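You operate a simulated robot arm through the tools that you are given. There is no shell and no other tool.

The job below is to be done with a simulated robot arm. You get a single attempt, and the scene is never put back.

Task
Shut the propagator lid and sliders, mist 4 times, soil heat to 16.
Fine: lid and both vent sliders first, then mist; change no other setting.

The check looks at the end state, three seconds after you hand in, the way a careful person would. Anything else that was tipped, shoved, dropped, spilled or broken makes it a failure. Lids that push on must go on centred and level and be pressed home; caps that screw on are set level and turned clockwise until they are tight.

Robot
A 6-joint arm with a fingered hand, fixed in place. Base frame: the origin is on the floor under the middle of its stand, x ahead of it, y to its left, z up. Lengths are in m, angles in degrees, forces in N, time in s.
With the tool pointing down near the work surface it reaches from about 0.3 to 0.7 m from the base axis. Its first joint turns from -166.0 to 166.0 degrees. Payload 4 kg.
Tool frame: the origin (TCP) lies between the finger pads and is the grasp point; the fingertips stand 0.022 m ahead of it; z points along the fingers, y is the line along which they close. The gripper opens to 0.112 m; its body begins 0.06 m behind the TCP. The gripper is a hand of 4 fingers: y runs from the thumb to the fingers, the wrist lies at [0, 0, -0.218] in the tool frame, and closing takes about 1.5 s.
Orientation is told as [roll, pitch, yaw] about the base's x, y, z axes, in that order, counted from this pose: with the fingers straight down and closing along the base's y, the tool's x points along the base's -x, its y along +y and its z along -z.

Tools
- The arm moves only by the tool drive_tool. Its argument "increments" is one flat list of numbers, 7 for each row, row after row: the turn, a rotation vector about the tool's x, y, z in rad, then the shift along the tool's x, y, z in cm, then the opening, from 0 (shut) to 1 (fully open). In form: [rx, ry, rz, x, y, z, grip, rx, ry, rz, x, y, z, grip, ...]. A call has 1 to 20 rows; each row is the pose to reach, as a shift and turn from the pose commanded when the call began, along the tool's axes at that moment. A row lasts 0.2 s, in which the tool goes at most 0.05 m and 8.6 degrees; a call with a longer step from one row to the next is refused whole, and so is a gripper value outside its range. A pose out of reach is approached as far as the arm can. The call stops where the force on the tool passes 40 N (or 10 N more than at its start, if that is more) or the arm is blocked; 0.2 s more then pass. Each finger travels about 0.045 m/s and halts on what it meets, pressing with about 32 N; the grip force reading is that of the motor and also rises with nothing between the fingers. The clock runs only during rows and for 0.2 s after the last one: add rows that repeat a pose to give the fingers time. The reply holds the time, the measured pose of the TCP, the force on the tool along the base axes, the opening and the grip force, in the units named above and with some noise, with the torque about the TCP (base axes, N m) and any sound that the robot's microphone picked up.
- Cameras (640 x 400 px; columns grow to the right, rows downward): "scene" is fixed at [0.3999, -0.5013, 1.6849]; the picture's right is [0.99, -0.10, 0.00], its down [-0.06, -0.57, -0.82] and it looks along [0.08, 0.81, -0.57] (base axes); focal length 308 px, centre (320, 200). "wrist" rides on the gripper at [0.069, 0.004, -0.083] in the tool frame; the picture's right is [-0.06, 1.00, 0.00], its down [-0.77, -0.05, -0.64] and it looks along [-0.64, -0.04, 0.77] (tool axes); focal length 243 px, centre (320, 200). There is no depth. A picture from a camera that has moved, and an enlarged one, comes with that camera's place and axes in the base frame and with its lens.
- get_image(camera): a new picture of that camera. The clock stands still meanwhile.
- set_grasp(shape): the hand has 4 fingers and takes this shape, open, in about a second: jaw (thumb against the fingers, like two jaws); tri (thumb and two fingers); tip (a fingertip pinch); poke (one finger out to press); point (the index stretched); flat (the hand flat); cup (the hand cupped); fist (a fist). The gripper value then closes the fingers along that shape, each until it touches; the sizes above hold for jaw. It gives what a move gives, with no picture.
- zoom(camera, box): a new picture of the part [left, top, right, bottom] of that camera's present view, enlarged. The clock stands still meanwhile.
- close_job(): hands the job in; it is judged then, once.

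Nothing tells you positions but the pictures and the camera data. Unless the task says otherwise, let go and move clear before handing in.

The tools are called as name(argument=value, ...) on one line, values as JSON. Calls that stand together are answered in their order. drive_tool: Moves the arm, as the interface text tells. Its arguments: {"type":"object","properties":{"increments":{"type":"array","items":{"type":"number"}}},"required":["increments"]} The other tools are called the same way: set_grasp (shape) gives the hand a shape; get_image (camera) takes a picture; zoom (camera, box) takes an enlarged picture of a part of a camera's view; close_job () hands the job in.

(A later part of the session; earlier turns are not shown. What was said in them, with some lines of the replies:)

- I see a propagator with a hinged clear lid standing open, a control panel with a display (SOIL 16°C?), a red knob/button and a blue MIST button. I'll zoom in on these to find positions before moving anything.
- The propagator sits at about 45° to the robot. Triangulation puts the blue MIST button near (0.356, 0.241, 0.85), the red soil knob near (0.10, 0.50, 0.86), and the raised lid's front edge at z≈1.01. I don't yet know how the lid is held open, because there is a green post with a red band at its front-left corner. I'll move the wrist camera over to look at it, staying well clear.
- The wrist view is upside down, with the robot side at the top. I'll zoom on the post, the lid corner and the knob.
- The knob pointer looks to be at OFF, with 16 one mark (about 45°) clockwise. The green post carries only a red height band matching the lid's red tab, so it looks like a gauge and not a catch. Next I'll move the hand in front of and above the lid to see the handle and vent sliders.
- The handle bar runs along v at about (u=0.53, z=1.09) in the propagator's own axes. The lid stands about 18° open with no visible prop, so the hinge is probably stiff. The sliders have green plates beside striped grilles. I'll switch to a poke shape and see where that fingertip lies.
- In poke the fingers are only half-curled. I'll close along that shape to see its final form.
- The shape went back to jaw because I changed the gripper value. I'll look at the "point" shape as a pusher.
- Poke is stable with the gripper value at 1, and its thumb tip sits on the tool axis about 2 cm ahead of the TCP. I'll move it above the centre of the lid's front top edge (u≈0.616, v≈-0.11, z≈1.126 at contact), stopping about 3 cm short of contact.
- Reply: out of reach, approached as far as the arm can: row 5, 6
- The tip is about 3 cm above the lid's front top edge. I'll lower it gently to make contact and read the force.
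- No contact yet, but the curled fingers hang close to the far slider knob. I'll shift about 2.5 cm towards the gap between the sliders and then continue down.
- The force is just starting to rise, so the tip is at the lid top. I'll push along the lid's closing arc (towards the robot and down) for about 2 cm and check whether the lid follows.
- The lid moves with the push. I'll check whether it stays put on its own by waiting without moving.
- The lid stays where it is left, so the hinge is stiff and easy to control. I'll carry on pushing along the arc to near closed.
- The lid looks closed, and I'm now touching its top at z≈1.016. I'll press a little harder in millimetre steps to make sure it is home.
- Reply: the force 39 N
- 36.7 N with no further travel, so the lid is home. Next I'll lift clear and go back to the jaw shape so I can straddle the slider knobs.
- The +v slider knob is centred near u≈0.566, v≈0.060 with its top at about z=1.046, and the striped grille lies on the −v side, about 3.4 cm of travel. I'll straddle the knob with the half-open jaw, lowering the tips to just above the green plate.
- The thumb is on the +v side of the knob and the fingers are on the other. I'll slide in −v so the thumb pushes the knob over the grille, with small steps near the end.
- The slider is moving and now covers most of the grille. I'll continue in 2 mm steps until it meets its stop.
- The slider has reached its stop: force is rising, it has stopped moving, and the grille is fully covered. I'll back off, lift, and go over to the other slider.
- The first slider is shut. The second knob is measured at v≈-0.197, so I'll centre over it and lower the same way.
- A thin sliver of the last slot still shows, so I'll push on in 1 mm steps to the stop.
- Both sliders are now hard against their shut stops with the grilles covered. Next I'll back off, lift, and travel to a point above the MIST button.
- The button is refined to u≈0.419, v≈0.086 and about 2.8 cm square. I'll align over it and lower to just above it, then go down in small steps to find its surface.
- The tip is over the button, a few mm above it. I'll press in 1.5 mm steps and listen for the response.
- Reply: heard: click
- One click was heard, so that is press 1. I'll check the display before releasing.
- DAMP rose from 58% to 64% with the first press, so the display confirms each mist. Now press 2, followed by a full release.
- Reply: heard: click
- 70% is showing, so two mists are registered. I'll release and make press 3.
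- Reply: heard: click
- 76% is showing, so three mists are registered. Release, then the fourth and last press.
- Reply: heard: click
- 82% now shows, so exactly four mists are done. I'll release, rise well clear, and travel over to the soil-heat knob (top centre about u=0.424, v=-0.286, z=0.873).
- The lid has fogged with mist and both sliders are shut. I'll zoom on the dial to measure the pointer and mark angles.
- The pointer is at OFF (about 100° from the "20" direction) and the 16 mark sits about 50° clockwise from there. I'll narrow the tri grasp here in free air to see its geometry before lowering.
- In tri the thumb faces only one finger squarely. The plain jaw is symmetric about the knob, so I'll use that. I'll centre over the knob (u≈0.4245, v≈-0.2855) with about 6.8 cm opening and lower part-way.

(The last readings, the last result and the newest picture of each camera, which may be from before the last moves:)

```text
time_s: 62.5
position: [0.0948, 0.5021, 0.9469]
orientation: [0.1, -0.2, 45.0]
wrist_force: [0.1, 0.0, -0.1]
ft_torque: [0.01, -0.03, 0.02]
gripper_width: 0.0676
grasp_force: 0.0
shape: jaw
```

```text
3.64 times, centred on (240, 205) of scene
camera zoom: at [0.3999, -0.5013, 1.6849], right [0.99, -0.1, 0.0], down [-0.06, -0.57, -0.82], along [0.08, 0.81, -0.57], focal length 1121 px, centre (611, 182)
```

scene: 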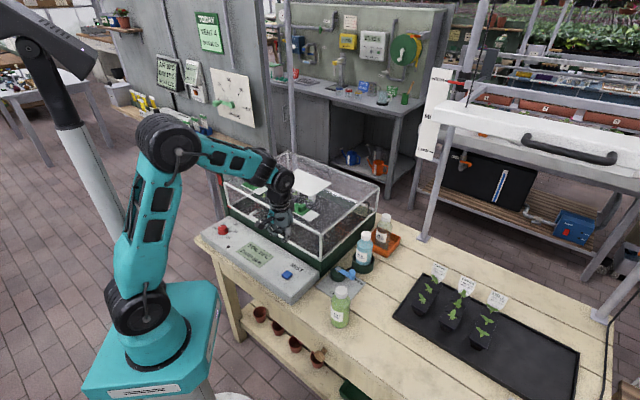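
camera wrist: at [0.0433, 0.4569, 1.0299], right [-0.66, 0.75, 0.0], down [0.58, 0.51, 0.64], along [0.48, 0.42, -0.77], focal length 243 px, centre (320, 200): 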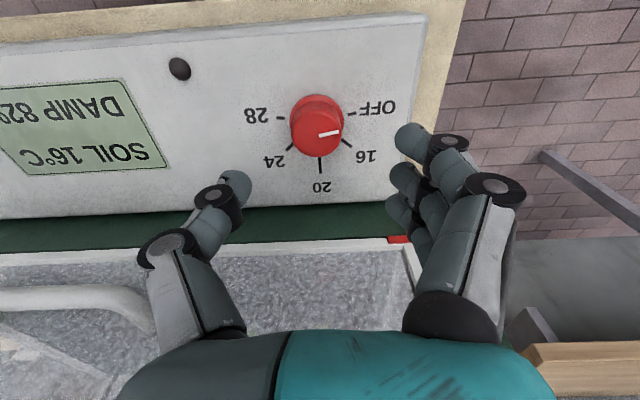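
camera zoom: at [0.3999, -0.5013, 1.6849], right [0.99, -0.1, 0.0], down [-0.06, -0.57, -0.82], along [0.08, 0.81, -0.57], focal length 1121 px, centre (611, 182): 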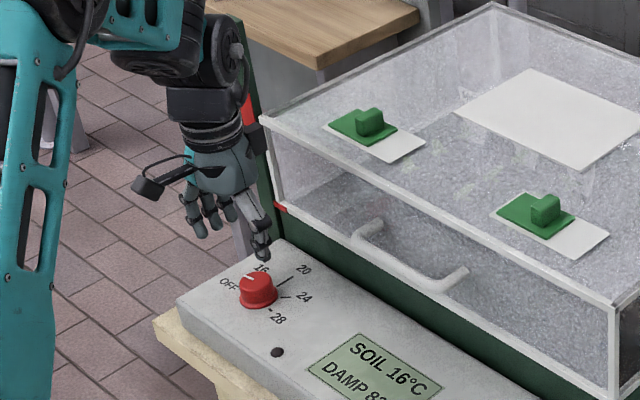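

The knob centre measures (0.4254, -0.286), so I'll make a 3 mm correction and lower to straddle it with the tips just above the panel.

drive_tool(increments=[0, 0, 0, -0.33, -0.2, 1.5, 0.6, 0, 0, 0, -0.33, -0.2, 3.0, 0.6, 0, 0, 0, -0.33, -0.2, 4.5, 0.6, 0, 0, 0, -0.33, -0.2, 5.5, 0.6, 0, 0, 0, -0.33, -0.2, 6.3, 0.6, 0, 0, 0, -0.33, -0.2, 6.9, 0.6, 0, 0, 0, -0.33, -0.2, 6.9, 0.6])

get_image(camera="wrist")

zoom(camera="scene", box=[180, 150, 300, 260])

```text
time_s: 64.1
position: [0.1009, 0.5031, 0.8761]
orientation: [0.0, -0.2, 44.9]
wrist_force: [-0.5, 0.4, 0.5]
ft_torque: [-0.03, -0.04, 0.03]
gripper_width: 0.0678
grasp_force: 0.0
shape: jaw
```

```text
taken
camera wrist: at [0.0489, 0.4571, 0.9601], right [-0.66, 0.75, 0.0], down [0.58, 0.51, 0.64], along [0.48, 0.42, -0.77], focal length 243 px, centre (320, 200)
```

wrist: 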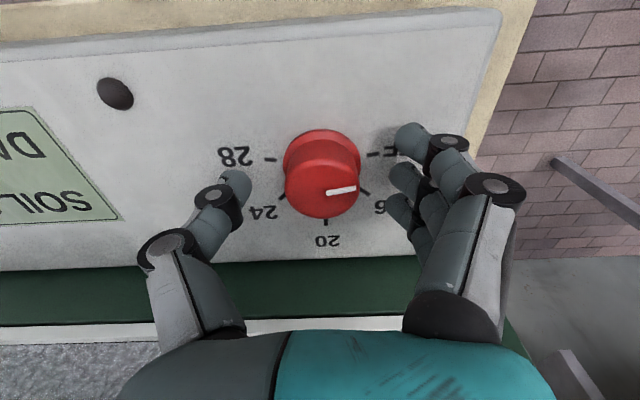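

```text
3.64 times, centred on (240, 205) of scene
camera zoom: at [0.3999, -0.5013, 1.6849], right [0.99, -0.1, 0.0], down [-0.06, -0.57, -0.82], along [0.08, 0.81, -0.57], focal length 1121 px, centre (611, 182)
```

zoom: 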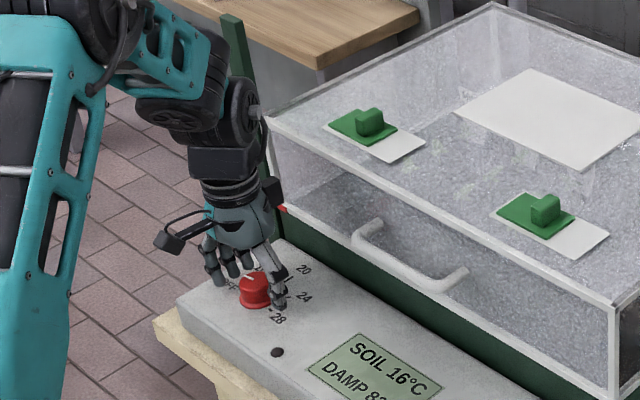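

The jaw straddles the knob evenly, so I'll close on it without moving the arm.

drive_tool(increments=[0, 0, 0, 0, 0, 0, 0.4, 0, 0, 0, 0, 0, 0, 0.3, 0, 0, 0, 0, 0, 0, 0.2, 0, 0, 0, 0, 0, 0, 0.2, 0, 0, 0, 0, 0, 0, 0.2])

zoom(camera="wrist", box=[180, 80, 460, 270])

```text
time_s: 65.3
position: [0.1013, 0.5022, 0.8762]
orientation: [0.0, 0.0, 44.9]
wrist_force: [-1.4, -1.3, -1.5]
ft_torque: [-0.02, 0.08, -0.03]
gripper_width: 0.0212
grasp_force: 32.3
shape: jaw
```

```text
2.11 times, centred on (320, 175) of wrist
camera zoom: at [0.0487, 0.4568, 0.96], right [-0.66, 0.75, 0.0], down [0.58, 0.51, 0.64], along [0.48, 0.42, -0.77], focal length 511 px, centre (320, 253)
```

zoom: 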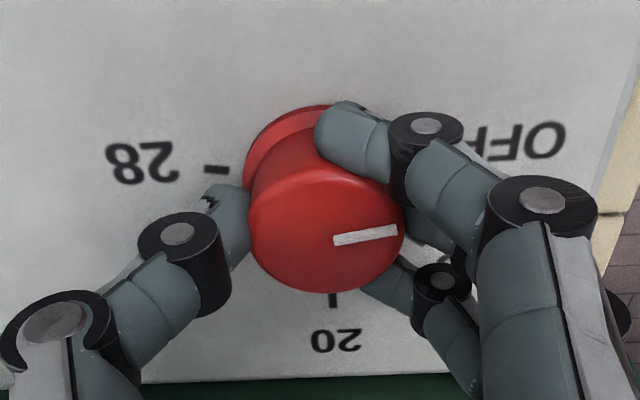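

The knob is held at 32 N with the fingers around it. I'll turn clockwise (as seen from above) in small steps, about 25° first, then check the slip and pointer.

drive_tool(increments=[0, 0, 0.073, 0, 0, 0, 0.2, 0, 0, 0.146, 0, 0, 0, 0.2, 0, 0, 0.218, 0, 0, 0, 0.2, 0, 0, 0.291, 0, 0, 0, 0.2, 0, 0, 0.364, 0, 0, 0, 0.2, 0, 0, 0.436, 0, 0, 0, 0.2])

zoom(camera="wrist", box=[180, 80, 460, 270])

zoom(camera="scene", box=[200, 170, 300, 270])

```text
time_s: 66.7
position: [0.0999, 0.5027, 0.8769]
orientation: [0.0, 0.1, 19.9]
wrist_force: [-13.5, -6.7, -3.0]
ft_torque: [-0.12, 0.28, 0.05]
gripper_width: 0.0213
grasp_force: 32.0
shape: jaw
```

```text
2.11 times, centred on (320, 175) of wrist
camera zoom: at [0.0335, 0.4836, 0.9601], right [-0.28, 0.96, 0.0], down [0.74, 0.22, 0.64], along [0.62, 0.18, -0.77], focal length 511 px, centre (320, 253)
```

zoom: 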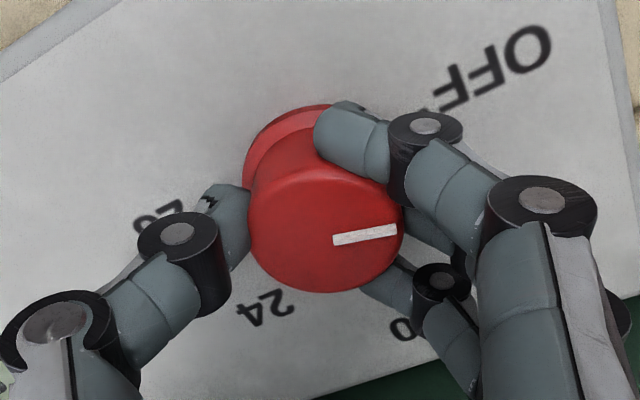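

```text
4.00 times, centred on (250, 220) of scene
camera zoom: at [0.3999, -0.5013, 1.6849], right [0.99, -0.1, 0.0], down [-0.06, -0.57, -0.82], along [0.08, 0.81, -0.57], focal length 1233 px, centre (600, 120)
```

zoom: 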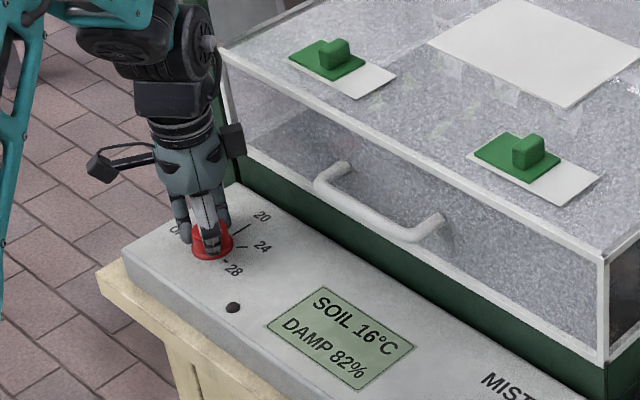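

The knob turns with the hand without slipping. There's a side load from a small centring error, so I'll relieve it slightly while turning the remaining 25°.

drive_tool(increments=[0, 0, 0.073, 0.08, -0.01, 0, 0.2, 0, 0, 0.146, 0.12, -0.02, 0, 0.2, 0, 0, 0.218, 0.15, -0.02, 0, 0.2, 0, 0, 0.291, 0.18, -0.03, 0, 0.2, 0, 0, 0.364, 0.2, -0.03, 0, 0.2, 0, 0, 0.436, 0.22, -0.04, 0, 0.2, 0, 0, 0.436, 0.22, -0.04, 0, 0.2])

zoom(camera="wrist", box=[180, 80, 460, 270])

zoom(camera="scene", box=[200, 170, 300, 270])

```text
time_s: 68.3
position: [0.1, 0.5024, 0.8766]
orientation: [0.2, 0.0, -4.9]
wrist_force: [-7.3, 4.3, -2.2]
ft_torque: [0.14, 0.13, 0.02]
gripper_width: 0.0209
grasp_force: 32.7
shape: jaw
```

```text
2.11 times, centred on (320, 175) of wrist
camera zoom: at [0.0308, 0.5137, 0.9602], right [0.15, 0.99, 0.0], down [0.76, -0.12, 0.64], along [0.64, -0.09, -0.77], focal length 511 px, centre (320, 253)
```

zoom: 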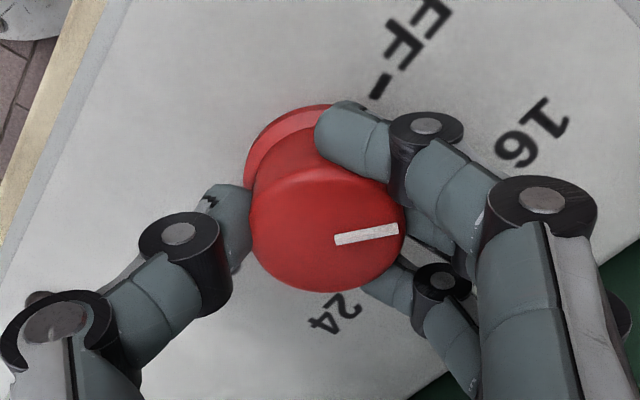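

```text
4.00 times, centred on (250, 220) of scene
camera zoom: at [0.3999, -0.5013, 1.6849], right [0.99, -0.1, 0.0], down [-0.06, -0.57, -0.82], along [0.08, 0.81, -0.57], focal length 1233 px, centre (600, 120)
```

zoom: 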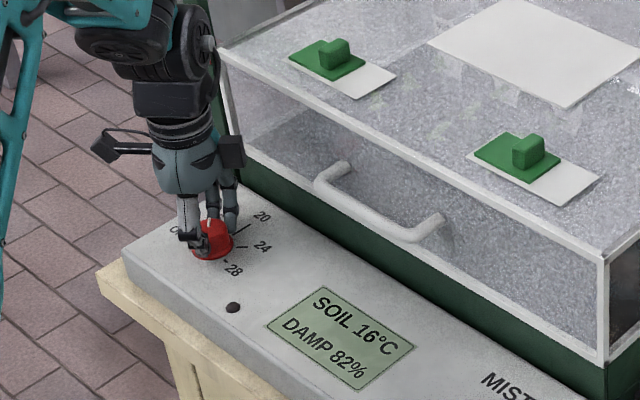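

The hand has turned 50° with no slip. I'll open gently, lift straight up, and inspect where the pointer sits.

drive_tool(increments=[0, 0, 0, 0, 0, 0, 0.4, 0, 0, 0, 0, 0, 0, 0.6, 0, 0, 0, 0, 0, 0, 0.6, 0, 0, 0, 0, 0, 0, 0.6, 0, 0, 0, 0, 0, -2.0, 0.6, 0, 0, 0, 0, 0, -5.0, 0.6, 0, 0, 0, 0, 0, -8.0, 0.6, 0, 0, 0, 0, 0, -12.0, 0.6, 0, 0, 0, 0, 0, -12.0, 0.6])

get_image(camera="wrist")

zoom(camera="scene", box=[200, 190, 300, 270])

```text
time_s: 70.3
position: [0.0985, 0.503, 0.9959]
orientation: [0.1, 0.0, -5.0]
wrist_force: [-0.3, -1.2, -0.1]
ft_torque: [-0.01, -0.02, 0.01]
gripper_width: 0.0664
grasp_force: 0.0
shape: jaw
```

```text
taken
camera wrist: at [0.0296, 0.5141, 1.0804], right [0.15, 0.99, 0.0], down [0.76, -0.12, 0.64], along [0.63, -0.1, -0.77], focal length 243 px, centre (320, 200)
```

wrist: 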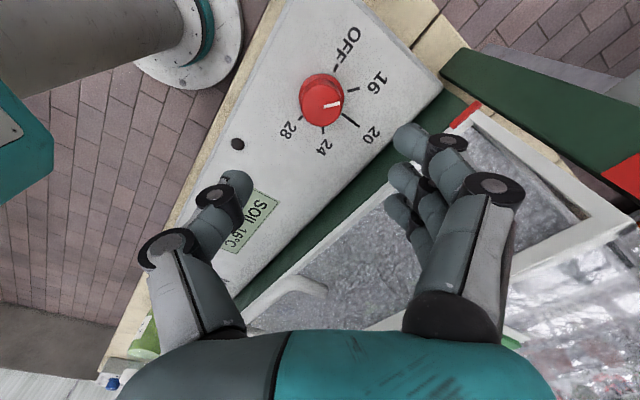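

```text
5.00 times, centred on (250, 230) of scene
camera zoom: at [0.3999, -0.5013, 1.6849], right [0.99, -0.1, 0.0], down [-0.06, -0.57, -0.82], along [0.08, 0.81, -0.57], focal length 1542 px, centre (670, 50)
```

zoom: 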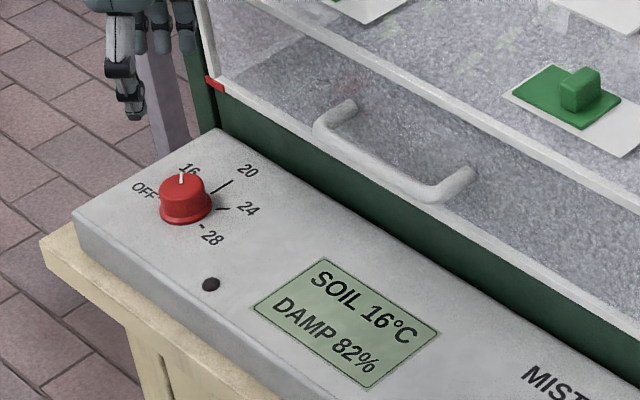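

zoom(camera="wrist", box=[260, 40, 400, 160])

zoom(camera="scene", box=[205, 205, 255, 250])

```text
3.33 times, centred on (330, 100) of wrist
camera zoom: at [0.0296, 0.5141, 1.0804], right [0.15, 0.99, 0.0], down [0.76, -0.12, 0.64], along [0.63, -0.1, -0.77], focal length 809 px, centre (287, 533)
```

zoom: 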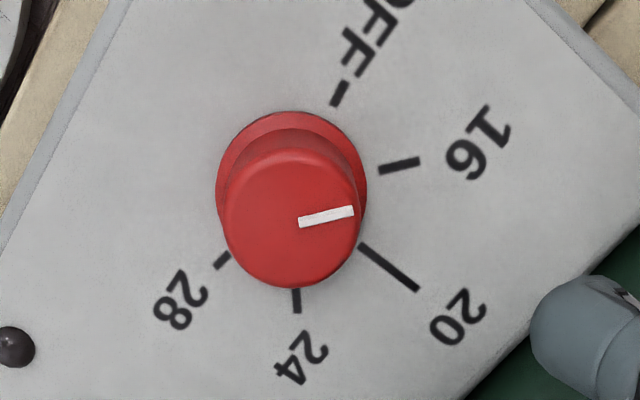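

```text
8.89 times, centred on (230, 228) of scene
camera zoom: at [0.3999, -0.5013, 1.6849], right [0.99, -0.1, 0.0], down [-0.06, -0.57, -0.82], along [0.08, 0.81, -0.57], focal length 2741 px, centre (1120, -44)
```

zoom: 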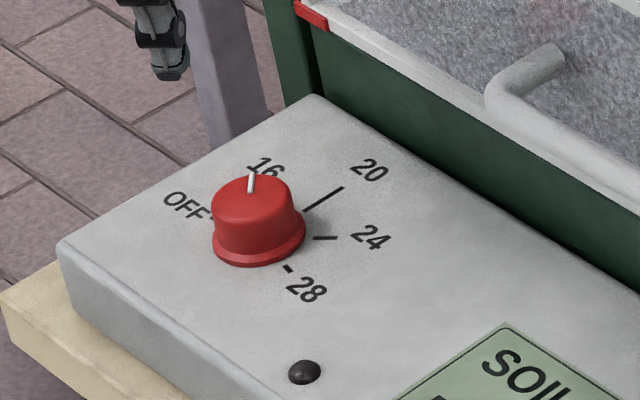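

The pointer is parallel to the 16 mark within about 1–2°, and the measured marks are spaced 50°, so the setting is right. I'll raise the hand and move it clear for a full look at the scene.

drive_tool(increments=[0, 0, 0, 0, 0, -4.0, 0.6, 0, 0, 0, 0, 0, -8.0, 0.6, 0, 0, 0, 0, 0, -12.0, 0.8, 0, 0, 0, 0, 0, -16.0, 1, 0, 0, 0, 0, 0, -20.0, 1, 0, 0, 0, 1.5, -4, -24.0, 1, 0, 0, 0, 3, -8, -26.0, 1, 0, 0, 0, 3, -12, -27.0, 1, 0, 0, 0, 3, -12, -27.0, 1])

get_image(camera="scene")

get_image(camera="wrist")

zoom(camera="scene", box=[190, 150, 410, 310])

```text
refused: row 6 steps farther than a row can; nothing moved
```

```text
taken
```

scene: 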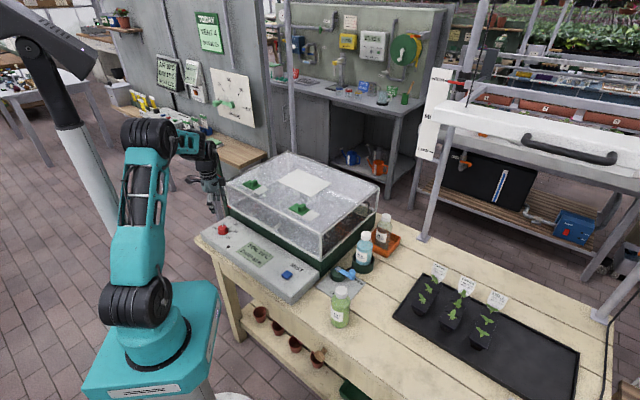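

```text
taken
camera wrist: at [0.0296, 0.5141, 1.0804], right [0.15, 0.99, 0.0], down [0.76, -0.12, 0.64], along [0.63, -0.1, -0.77], focal length 243 px, centre (320, 200)
```

wrist: 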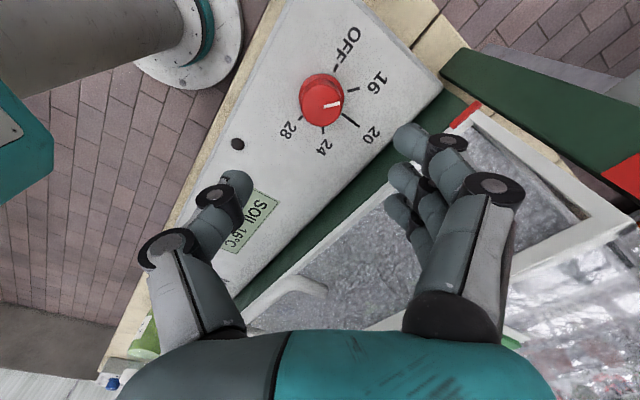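

```text
2.50 times, centred on (300, 230) of scene
camera zoom: at [0.3999, -0.5013, 1.6849], right [0.99, -0.1, 0.0], down [-0.06, -0.57, -0.82], along [0.08, 0.81, -0.57], focal length 771 px, centre (370, 125)
```

zoom: 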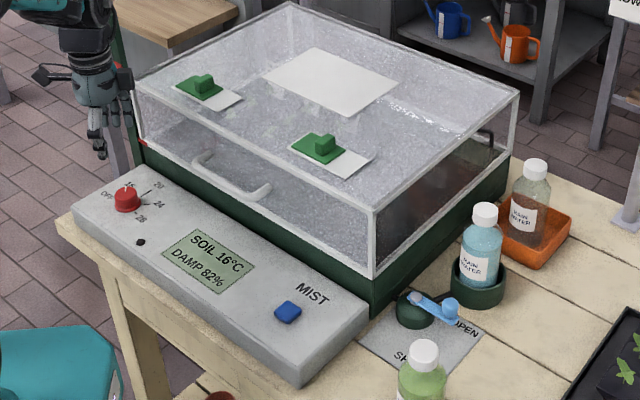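

That move was refused for one step that was too long, and nothing moved. I'll repeat it with smaller steps: straight up, then back towards the robot.

drive_tool(increments=[0, 0, 0, 0, 0, -4.0, 0.6, 0, 0, 0, 0, 0, -8.0, 0.6, 0, 0, 0, 0, 0, -12.0, 0.8, 0, 0, 0, 0, 0, -16.0, 1, 0, 0, 0, 0, 0, -20.0, 1, 0, 0, 0, 0, -3, -22.0, 1, 0, 0, 0, 0, -6, -24.0, 1, 0, 0, 0, 0, -9, -26.0, 1, 0, 0, 0, 0, -12, -27.0, 1, 0, 0, 0, 0, -12, -27.0, 1])

get_image(camera="wrist")

zoom(camera="scene", box=[190, 150, 410, 310])

zoom(camera="scene", box=[210, 190, 390, 290])

```text
time_s: 72.5
position: [0.0891, 0.3809, 1.2667]
orientation: [0.0, 0.0, -4.9]
wrist_force: [0.5, -0.6, 0.4]
ft_torque: [0.01, 0.0, 0.02]
gripper_width: 0.1119
grasp_force: 0.0
shape: jaw
```

```text
taken
camera wrist: at [0.0206, 0.3913, 1.3498], right [0.15, 0.99, 0.0], down [0.76, -0.12, 0.64], along [0.63, -0.1, -0.77], focal length 243 px, centre (320, 200)
```

wrist: 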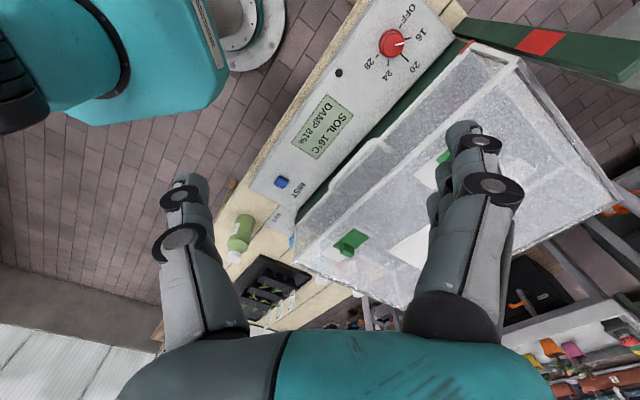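

```text
2.50 times, centred on (300, 230) of scene
camera zoom: at [0.3999, -0.5013, 1.6849], right [0.99, -0.1, 0.0], down [-0.06, -0.57, -0.82], along [0.08, 0.81, -0.57], focal length 771 px, centre (370, 125)
```

zoom: 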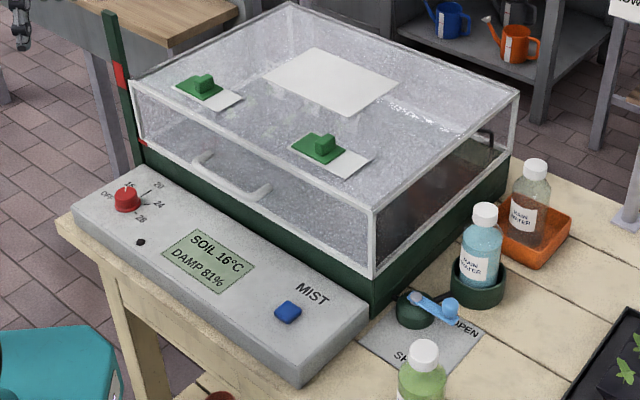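

```text
3.56 times, centred on (300, 240) of scene
camera zoom: at [0.3999, -0.5013, 1.6849], right [0.99, -0.1, 0.0], down [-0.06, -0.57, -0.82], along [0.08, 0.81, -0.57], focal length 1096 px, centre (391, 58)
```

zoom: 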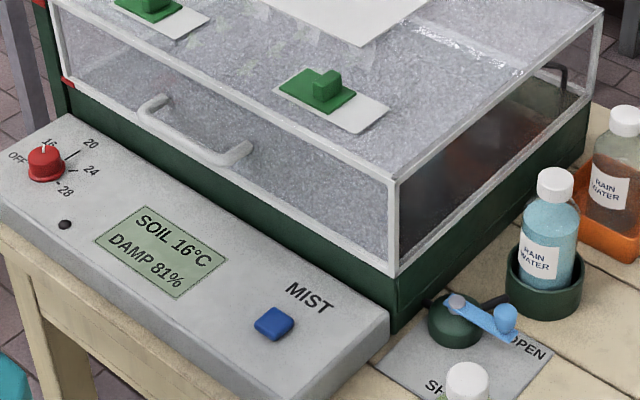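

Everything looks right. DAMP has drifted to 81% on its own, and the lid sits flush on the tray. One last zoom on the knob, sliders and lid edge before handing in.

zoom(camera="wrist", box=[340, 0, 460, 80])

zoom(camera="scene", box=[220, 150, 330, 230])

zoom(camera="scene", box=[300, 180, 390, 290])

```text
5.00 times, centred on (400, 40) of wrist
camera zoom: at [0.0206, 0.3913, 1.3498], right [0.15, 0.99, 0.0], down [0.76, -0.12, 0.64], along [0.63, -0.1, -0.77], focal length 1213 px, centre (-80, 1000)
```

zoom: 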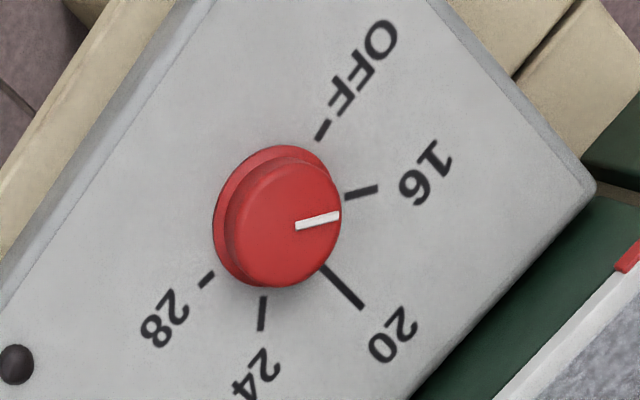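

```text
5.00 times, centred on (275, 190) of scene
camera zoom: at [0.3999, -0.5013, 1.6849], right [0.99, -0.1, 0.0], down [-0.06, -0.57, -0.82], along [0.08, 0.81, -0.57], focal length 1542 px, centre (545, 250)
```

zoom: 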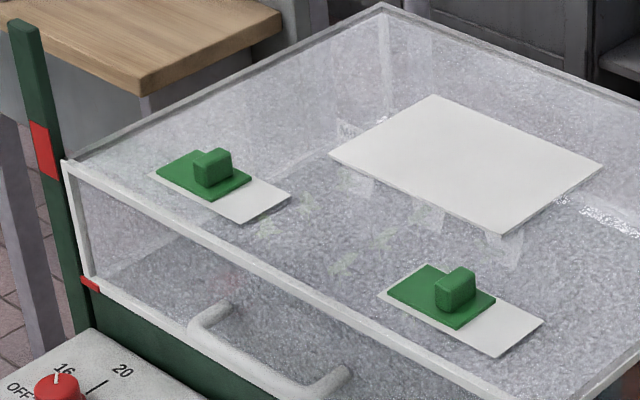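

```text
3.64 times, centred on (345, 235) of scene
camera zoom: at [0.3999, -0.5013, 1.6849], right [0.99, -0.1, 0.0], down [-0.06, -0.57, -0.82], along [0.08, 0.81, -0.57], focal length 1121 px, centre (229, 73)
```

zoom: 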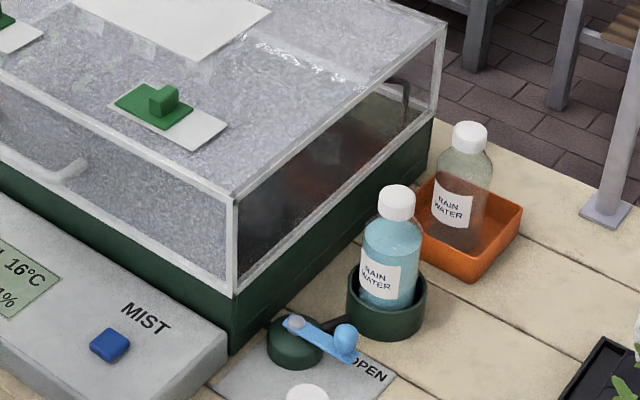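

The lid is flush on the tray, both sliders cover their grilles, four mists are registered, and the soil knob points at 16. Nothing else was touched and the hand is clear, so I'm handing in.

close_job()

```text
The job is handed in.
```

The propagator job is finished and handed in; the check hasn't reported back yet. I did it in the order you asked:

1. **Lid:** It is closed and sits flush on the tray. I pressed it down to about 37 N and it went no further.
2. **Vent sliders:** Both are pushed to their shut stops and cover their grilles completely.
3. **Mist:** I pressed the button four times and heard a click each time. The DAMP reading rose from 58% to 82% in steps of 6%, and had drifted to 81% by the time I handed in.
4. **Soil heat:** I turned the knob from OFF to 16. The pointer lines up with the 16 mark to within about 2°.

I changed no other setting; the OPEN/SHUT lever, bottles and plants are as they were. The hand is empty and clear of the bench.
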